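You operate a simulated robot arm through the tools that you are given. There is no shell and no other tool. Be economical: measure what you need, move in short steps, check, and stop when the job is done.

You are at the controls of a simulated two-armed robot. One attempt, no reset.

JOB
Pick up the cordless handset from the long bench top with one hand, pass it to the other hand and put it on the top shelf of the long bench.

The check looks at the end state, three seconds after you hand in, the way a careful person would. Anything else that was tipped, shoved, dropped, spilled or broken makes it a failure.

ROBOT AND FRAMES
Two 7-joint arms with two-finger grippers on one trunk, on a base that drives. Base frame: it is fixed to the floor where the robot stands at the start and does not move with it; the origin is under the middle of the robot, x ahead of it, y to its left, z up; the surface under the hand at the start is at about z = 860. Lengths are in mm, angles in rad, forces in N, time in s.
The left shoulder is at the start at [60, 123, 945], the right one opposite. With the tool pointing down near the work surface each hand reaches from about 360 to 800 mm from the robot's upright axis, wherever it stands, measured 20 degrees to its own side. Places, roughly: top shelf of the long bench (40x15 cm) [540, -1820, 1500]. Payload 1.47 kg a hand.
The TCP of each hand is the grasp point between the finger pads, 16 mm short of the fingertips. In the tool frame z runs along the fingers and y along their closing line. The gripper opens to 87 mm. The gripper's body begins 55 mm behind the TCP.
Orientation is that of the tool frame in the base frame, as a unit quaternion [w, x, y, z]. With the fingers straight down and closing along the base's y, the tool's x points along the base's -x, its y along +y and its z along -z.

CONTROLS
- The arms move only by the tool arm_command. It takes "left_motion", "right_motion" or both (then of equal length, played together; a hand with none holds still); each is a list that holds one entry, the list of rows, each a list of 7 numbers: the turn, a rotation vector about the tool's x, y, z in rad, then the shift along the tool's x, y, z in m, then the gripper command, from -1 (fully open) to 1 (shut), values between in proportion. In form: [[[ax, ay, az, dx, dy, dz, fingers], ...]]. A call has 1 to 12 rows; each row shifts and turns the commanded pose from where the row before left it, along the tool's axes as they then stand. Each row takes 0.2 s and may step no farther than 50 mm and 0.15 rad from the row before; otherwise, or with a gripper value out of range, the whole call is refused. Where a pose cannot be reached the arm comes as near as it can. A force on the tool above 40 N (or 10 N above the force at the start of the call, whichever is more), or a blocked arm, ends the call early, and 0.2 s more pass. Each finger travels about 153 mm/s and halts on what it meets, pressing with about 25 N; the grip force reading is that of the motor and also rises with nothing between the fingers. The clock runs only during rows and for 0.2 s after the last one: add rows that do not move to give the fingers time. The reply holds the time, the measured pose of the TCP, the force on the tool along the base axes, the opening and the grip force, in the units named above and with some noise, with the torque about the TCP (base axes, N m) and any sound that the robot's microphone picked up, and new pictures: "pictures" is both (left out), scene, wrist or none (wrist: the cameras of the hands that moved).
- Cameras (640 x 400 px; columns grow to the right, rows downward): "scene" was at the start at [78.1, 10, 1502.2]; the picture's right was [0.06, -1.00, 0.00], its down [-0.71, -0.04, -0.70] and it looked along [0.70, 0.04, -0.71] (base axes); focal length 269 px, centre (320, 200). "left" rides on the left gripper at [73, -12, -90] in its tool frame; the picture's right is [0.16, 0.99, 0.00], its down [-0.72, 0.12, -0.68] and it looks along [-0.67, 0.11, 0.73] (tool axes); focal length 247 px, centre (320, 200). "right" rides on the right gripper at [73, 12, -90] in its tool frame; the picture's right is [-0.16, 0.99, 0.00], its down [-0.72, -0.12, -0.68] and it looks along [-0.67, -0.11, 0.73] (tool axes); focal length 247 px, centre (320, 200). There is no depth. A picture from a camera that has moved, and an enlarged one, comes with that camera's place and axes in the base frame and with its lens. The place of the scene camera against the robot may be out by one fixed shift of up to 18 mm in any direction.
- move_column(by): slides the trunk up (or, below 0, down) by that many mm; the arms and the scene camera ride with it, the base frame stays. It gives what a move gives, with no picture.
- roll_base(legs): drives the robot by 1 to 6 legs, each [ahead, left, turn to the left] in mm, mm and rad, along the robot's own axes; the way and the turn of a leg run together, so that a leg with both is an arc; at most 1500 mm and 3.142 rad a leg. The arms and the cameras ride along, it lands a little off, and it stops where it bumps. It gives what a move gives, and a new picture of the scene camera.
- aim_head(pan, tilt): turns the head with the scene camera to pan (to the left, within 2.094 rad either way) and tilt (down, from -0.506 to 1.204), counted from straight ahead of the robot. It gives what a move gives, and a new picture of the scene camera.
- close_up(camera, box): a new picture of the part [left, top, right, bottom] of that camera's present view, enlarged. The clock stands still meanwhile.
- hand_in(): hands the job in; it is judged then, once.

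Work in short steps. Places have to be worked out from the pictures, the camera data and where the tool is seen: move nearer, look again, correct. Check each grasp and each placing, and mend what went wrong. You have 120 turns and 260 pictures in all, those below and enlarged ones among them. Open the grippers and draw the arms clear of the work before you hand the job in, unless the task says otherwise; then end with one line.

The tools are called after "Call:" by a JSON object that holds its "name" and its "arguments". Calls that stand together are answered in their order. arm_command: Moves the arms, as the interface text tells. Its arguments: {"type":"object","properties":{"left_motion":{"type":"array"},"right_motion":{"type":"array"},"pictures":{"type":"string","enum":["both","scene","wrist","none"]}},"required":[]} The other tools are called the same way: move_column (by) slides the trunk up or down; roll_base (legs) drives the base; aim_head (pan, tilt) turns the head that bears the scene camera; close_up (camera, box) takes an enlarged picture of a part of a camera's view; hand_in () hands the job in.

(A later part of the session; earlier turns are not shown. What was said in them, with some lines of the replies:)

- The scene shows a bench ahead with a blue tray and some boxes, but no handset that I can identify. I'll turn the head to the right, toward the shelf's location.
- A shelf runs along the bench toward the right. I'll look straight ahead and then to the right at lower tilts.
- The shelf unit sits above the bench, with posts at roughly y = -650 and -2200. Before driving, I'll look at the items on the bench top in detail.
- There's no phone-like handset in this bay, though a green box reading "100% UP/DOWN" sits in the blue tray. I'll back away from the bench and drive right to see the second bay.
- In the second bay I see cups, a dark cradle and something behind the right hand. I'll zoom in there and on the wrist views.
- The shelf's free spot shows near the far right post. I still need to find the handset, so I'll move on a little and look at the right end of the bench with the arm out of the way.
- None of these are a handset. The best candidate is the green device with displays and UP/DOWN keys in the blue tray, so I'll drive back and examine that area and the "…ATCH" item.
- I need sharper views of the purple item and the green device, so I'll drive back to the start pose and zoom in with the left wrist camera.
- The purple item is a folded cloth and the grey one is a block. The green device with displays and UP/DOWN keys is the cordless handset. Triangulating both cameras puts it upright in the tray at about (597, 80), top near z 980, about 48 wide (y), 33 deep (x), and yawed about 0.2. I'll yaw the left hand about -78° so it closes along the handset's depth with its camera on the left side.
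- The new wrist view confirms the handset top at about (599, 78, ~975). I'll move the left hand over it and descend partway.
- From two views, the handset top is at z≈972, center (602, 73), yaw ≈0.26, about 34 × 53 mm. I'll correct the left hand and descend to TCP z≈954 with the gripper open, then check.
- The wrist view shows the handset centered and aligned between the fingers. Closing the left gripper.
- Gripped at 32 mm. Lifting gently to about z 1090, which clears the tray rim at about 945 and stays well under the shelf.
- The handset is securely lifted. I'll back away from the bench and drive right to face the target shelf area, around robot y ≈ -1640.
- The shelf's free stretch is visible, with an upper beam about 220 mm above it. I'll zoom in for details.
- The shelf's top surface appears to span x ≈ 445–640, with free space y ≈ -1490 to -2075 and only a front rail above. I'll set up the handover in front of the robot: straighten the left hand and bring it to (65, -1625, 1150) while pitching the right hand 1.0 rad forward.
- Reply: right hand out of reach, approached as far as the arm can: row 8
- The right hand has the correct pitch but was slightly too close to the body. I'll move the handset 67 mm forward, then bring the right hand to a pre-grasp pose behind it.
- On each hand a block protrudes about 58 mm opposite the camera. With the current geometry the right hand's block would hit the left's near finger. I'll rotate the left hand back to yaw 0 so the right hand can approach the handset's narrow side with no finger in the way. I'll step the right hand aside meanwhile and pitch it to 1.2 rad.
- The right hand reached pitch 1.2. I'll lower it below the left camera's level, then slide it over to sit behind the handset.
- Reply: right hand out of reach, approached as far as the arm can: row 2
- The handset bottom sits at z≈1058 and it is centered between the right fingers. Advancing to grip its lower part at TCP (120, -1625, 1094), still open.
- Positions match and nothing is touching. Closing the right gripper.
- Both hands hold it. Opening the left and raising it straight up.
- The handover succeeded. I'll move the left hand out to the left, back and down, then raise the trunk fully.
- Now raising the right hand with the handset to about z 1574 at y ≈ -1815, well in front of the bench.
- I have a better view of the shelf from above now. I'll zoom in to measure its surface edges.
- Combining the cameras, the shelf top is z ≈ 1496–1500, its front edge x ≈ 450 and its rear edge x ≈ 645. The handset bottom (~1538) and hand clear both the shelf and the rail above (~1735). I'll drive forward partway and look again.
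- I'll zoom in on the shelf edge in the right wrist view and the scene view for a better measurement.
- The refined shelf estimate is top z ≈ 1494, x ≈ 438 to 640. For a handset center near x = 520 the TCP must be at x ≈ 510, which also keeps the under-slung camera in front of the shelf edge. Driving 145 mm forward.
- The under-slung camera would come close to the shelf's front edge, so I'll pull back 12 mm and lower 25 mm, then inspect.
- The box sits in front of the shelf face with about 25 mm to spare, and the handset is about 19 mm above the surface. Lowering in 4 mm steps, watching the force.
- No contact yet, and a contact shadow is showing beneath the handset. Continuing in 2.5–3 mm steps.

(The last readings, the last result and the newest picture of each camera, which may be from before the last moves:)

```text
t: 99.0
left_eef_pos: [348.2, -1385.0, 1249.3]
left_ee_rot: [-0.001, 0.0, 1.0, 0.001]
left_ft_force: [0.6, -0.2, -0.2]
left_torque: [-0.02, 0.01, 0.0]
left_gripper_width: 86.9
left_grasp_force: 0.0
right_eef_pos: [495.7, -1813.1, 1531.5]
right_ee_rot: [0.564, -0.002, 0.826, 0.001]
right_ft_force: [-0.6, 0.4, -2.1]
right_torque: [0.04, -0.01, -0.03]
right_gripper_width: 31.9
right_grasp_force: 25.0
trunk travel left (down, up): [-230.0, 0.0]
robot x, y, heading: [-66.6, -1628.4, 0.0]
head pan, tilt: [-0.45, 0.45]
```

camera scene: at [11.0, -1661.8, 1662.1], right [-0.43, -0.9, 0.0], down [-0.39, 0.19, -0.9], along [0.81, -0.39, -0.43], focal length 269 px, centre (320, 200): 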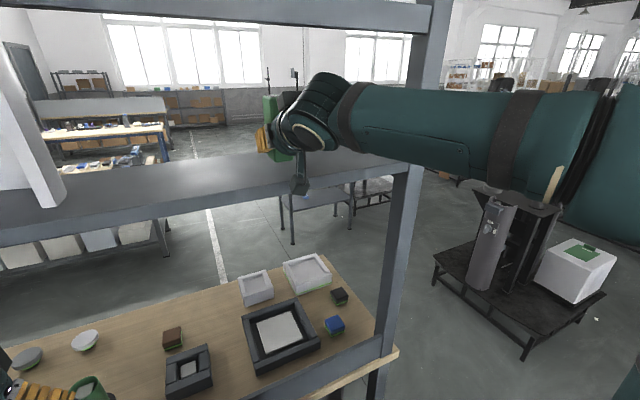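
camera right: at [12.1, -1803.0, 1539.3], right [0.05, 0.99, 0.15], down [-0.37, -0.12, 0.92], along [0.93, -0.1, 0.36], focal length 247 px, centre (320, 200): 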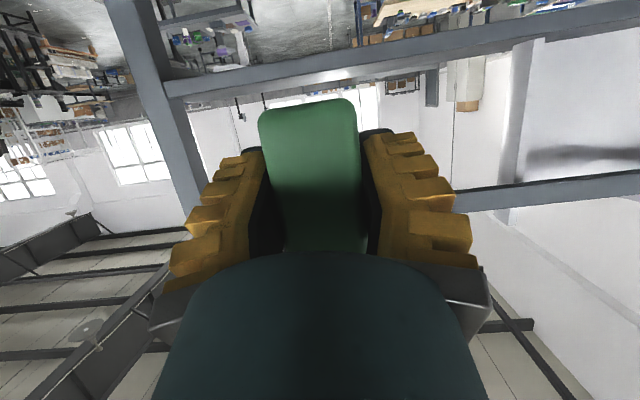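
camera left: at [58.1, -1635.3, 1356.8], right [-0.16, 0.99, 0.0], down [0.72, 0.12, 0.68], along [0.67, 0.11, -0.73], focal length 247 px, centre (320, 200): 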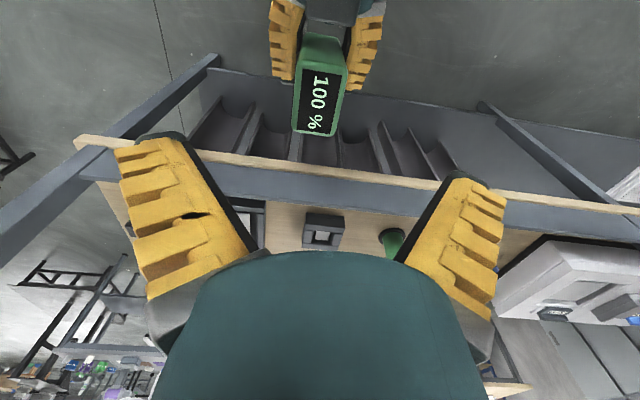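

Still free. Two more small steps.

Call:
{"name": "arm_command", "arguments": {"right_motion": [[[0, 0, 0, 0.0023, 0, 0.0009, 1], [0, 0, 0, 0.0019, 0, 0.0007, 1], [0, 0, 0, 0, 0, 0, 1]]], "pictures": "none"}}

Call:
{"name": "close_up", "arguments": {"camera": "scene", "box": [240, 120, 320, 170]}}

```text
t: 99.8
left_eef_pos: [347.7, -1382.9, 1249.5]
left_ee_rot: [-0.001, 0.0, 1.0, 0.0]
left_ft_force: [-0.1, -0.1, 0.1]
left_torque: [0.0, 0.01, 0.0]
left_gripper_width: 87.0
left_grasp_force: 0.1
right_eef_pos: [494.9, -1813.4, 1528.5]
right_ee_rot: [0.566, -0.002, 0.825, 0.001]
right_ft_force: [1.5, -2.2, 13.6]
right_torque: [0.05, -0.1, 0.07]
right_gripper_width: 32.1
right_grasp_force: 24.9
trunk travel left (down, up): [-230.0, 0.0]
robot x, y, heading: [-70.0, -1624.3, 0.002]
head pan, tilt: [-0.45, 0.45]
```

```text
8.00 times, centred on (280, 145) of scene
camera zoom: at [10.3, -1661.7, 1662.2], right [-0.43, -0.9, 0.0], down [-0.39, 0.19, -0.9], along [0.81, -0.39, -0.43], focal length 2153 px, centre (640, 640)
```

zoom: 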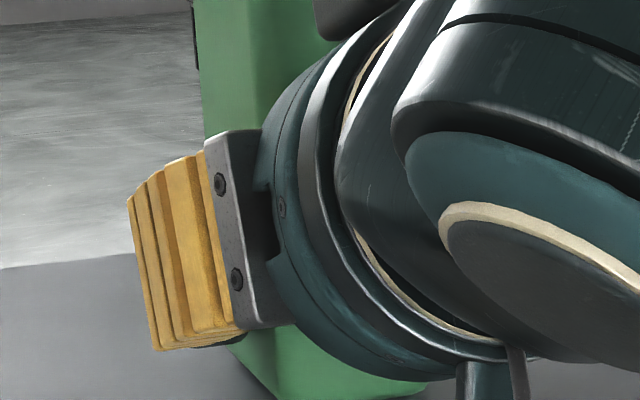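

Contact at about 14 N upward: the handset stands on the shelf at z ≈ 1493. I'll unload 1 mm, then open the right gripper.

Call:
{"name": "arm_command", "arguments": {"right_motion": [[[0, 0, 0, -0.0009, 0, -0.0004, 1], [0, 0, 0, 0, 0, 0, 0.4], [0, 0, 0, 0, 0, 0, -0.2], [0, 0, 0, 0, 0, 0, -1], [0, 0, 0, 0, 0, 0, -1], [0, 0, 0, 0, 0, 0, -1]]]}}

Call:
{"name": "close_up", "arguments": {"camera": "scene", "box": [220, 80, 380, 180]}}

```text
t: 101.2
left_eef_pos: [348.0, -1384.8, 1248.8]
left_ee_rot: [0.0, 0.0, 1.0, 0.0]
left_ft_force: [0.1, 0.0, 0.1]
left_torque: [-0.01, 0.01, -0.03]
left_gripper_width: 87.1
left_grasp_force: 0.1
right_eef_pos: [495.6, -1813.3, 1528.0]
right_ee_rot: [0.564, -0.001, 0.826, 0.0]
right_ft_force: [0.3, -1.2, 0.5]
right_torque: [0.03, 0.01, 0.0]
right_gripper_width: 87.3
right_grasp_force: 0.1
trunk travel left (down, up): [-230.0, 0.0]
robot x, y, heading: [-68.0, -1628.6, 0.007]
head pan, tilt: [-0.45, 0.45]
camera scene: at [10.8, -1661.8, 1662.1], right [-0.43, -0.9, 0.0], down [-0.39, 0.19, -0.9], along [0.81, -0.39, -0.44], focal length 269 px, centre (320, 200)
camera right: at [386.5, -1801.9, 1493.3], right [0.05, 0.99, 0.15], down [-0.37, -0.12, 0.92], along [0.93, -0.1, 0.36], focal length 247 px, centre (320, 200)
```

scene: 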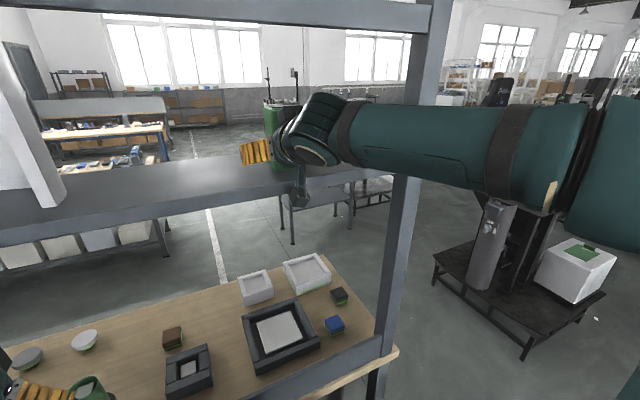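
right: 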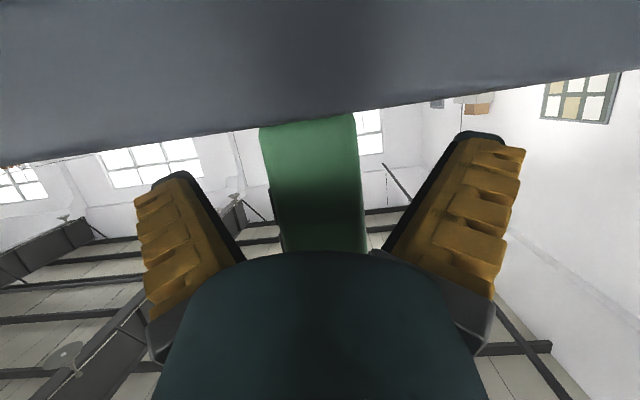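

```text
4.00 times, centred on (300, 130) of scene
camera zoom: at [10.8, -1661.8, 1662.1], right [-0.43, -0.9, 0.0], down [-0.39, 0.19, -0.9], along [0.81, -0.39, -0.44], focal length 1076 px, centre (400, 480)
```

zoom: 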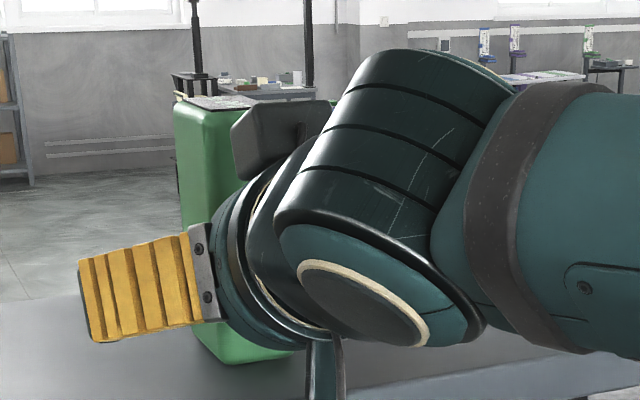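

The handset stands free. Retracting the right hand straight back along its fingers.

Call:
{"name": "arm_command", "arguments": {"right_motion": [[[0, 0, 0, 0, 0, -0.02, -1], [0, 0, 0, 0, 0, -0.03, -1], [0, 0, 0, 0, 0, -0.035, -1], [0, 0, 0, 0, 0, -0.035, -1], [0, 0, 0, 0, 0, 0, -1]]]}}

```text
t: 102.4
left_eef_pos: [348.8, -1382.9, 1248.9]
left_ee_rot: [0.001, 0.0, 1.0, -0.001]
left_ft_force: [0.7, -0.3, -0.3]
left_torque: [-0.03, 0.01, 0.02]
left_gripper_width: 86.9
left_grasp_force: 0.1
right_eef_pos: [384.7, -1813.2, 1571.6]
right_ee_rot: [0.564, -0.002, 0.826, 0.001]
right_ft_force: [0.4, 0.4, 0.2]
right_torque: [0.0, -0.04, 0.03]
right_gripper_width: 87.3
right_grasp_force: 0.0
trunk travel left (down, up): [-230.0, 0.0]
robot x, y, heading: [-64.7, -1623.4, 0.007]
head pan, tilt: [-0.45, 0.45]
camera scene: at [12.3, -1661.7, 1662.0], right [-0.43, -0.9, 0.0], down [-0.39, 0.19, -0.9], along [0.81, -0.39, -0.44], focal length 269 px, centre (320, 200)
camera right: at [275.6, -1802.5, 1536.7], right [0.05, 0.99, 0.15], down [-0.37, -0.12, 0.92], along [0.93, -0.1, 0.36], focal length 247 px, centre (320, 200)
```

scene: 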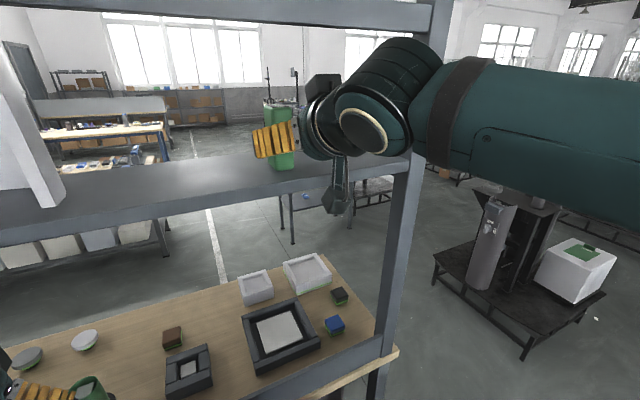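
right: 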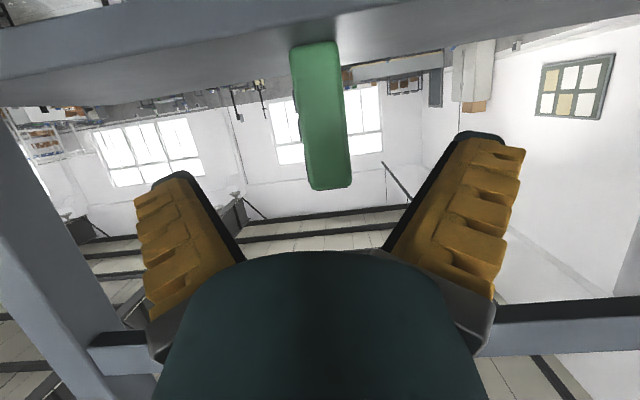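

The handset stands upright on the shelf. Backing the base away and taking a final look.

Call:
{"name": "roll_base", "arguments": {"legs": [[-350, 0, 0]]}}

Call:
{"name": "close_up", "arguments": {"camera": "right", "box": [200, 0, 440, 150]}}

```text
t: 104.6
left_eef_pos: [7.2, -1385.4, 1248.7]
left_ee_rot: [0.0, 0.0, 1.0, 0.0]
left_ft_force: [-0.5, 0.7, 0.4]
left_torque: [-0.02, -0.02, 0.05]
left_gripper_width: 86.9
left_grasp_force: 0.0
right_eef_pos: [42.1, -1813.7, 1570.6]
right_ee_rot: [0.564, -0.001, 0.826, 0.0]
right_ft_force: [-0.6, -0.3, 0.3]
right_torque: [0.0, -0.02, 0.05]
right_gripper_width: 87.0
right_grasp_force: 0.1
trunk travel left (down, up): [-230.0, 0.0]
robot x, y, heading: [-408.7, -1631.9, 0.003]
head pan, tilt: [-0.45, 0.45]
camera scene: at [-331.7, -1662.8, 1662.1], right [-0.43, -0.9, 0.0], down [-0.39, 0.19, -0.9], along [0.81, -0.39, -0.44], focal length 269 px, centre (320, 200)
```

scene: 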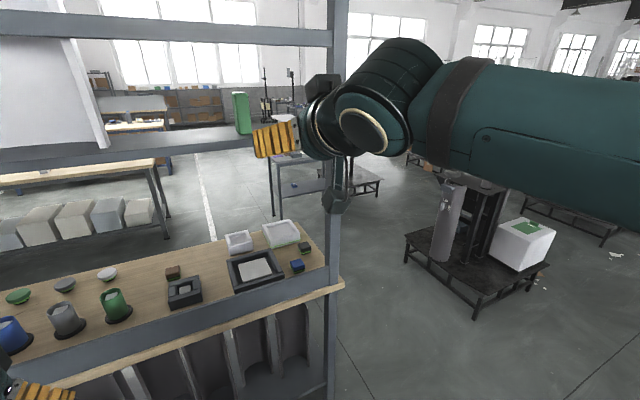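

```text
2.67 times, centred on (320, 75) of right
camera zoom: at [-67.8, -1803.7, 1537.1], right [0.05, 0.99, 0.15], down [-0.37, -0.12, 0.92], along [0.93, -0.1, 0.36], focal length 659 px, centre (320, 533)
```

zoom: 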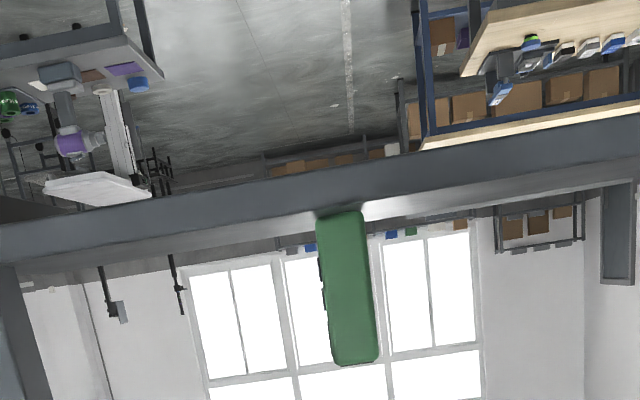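

The handset stands upright and alone on the top shelf, both grippers are open and clear, and nothing else has been disturbed. Handing in.

Call:
{"name": "hand_in", "arguments": {}}

```text
The job is handed in.
```

I took the cordless handset from the blue tray with the left hand, passed it to the right hand and stood it upright on the long bench's top shelf; the job is handed in.
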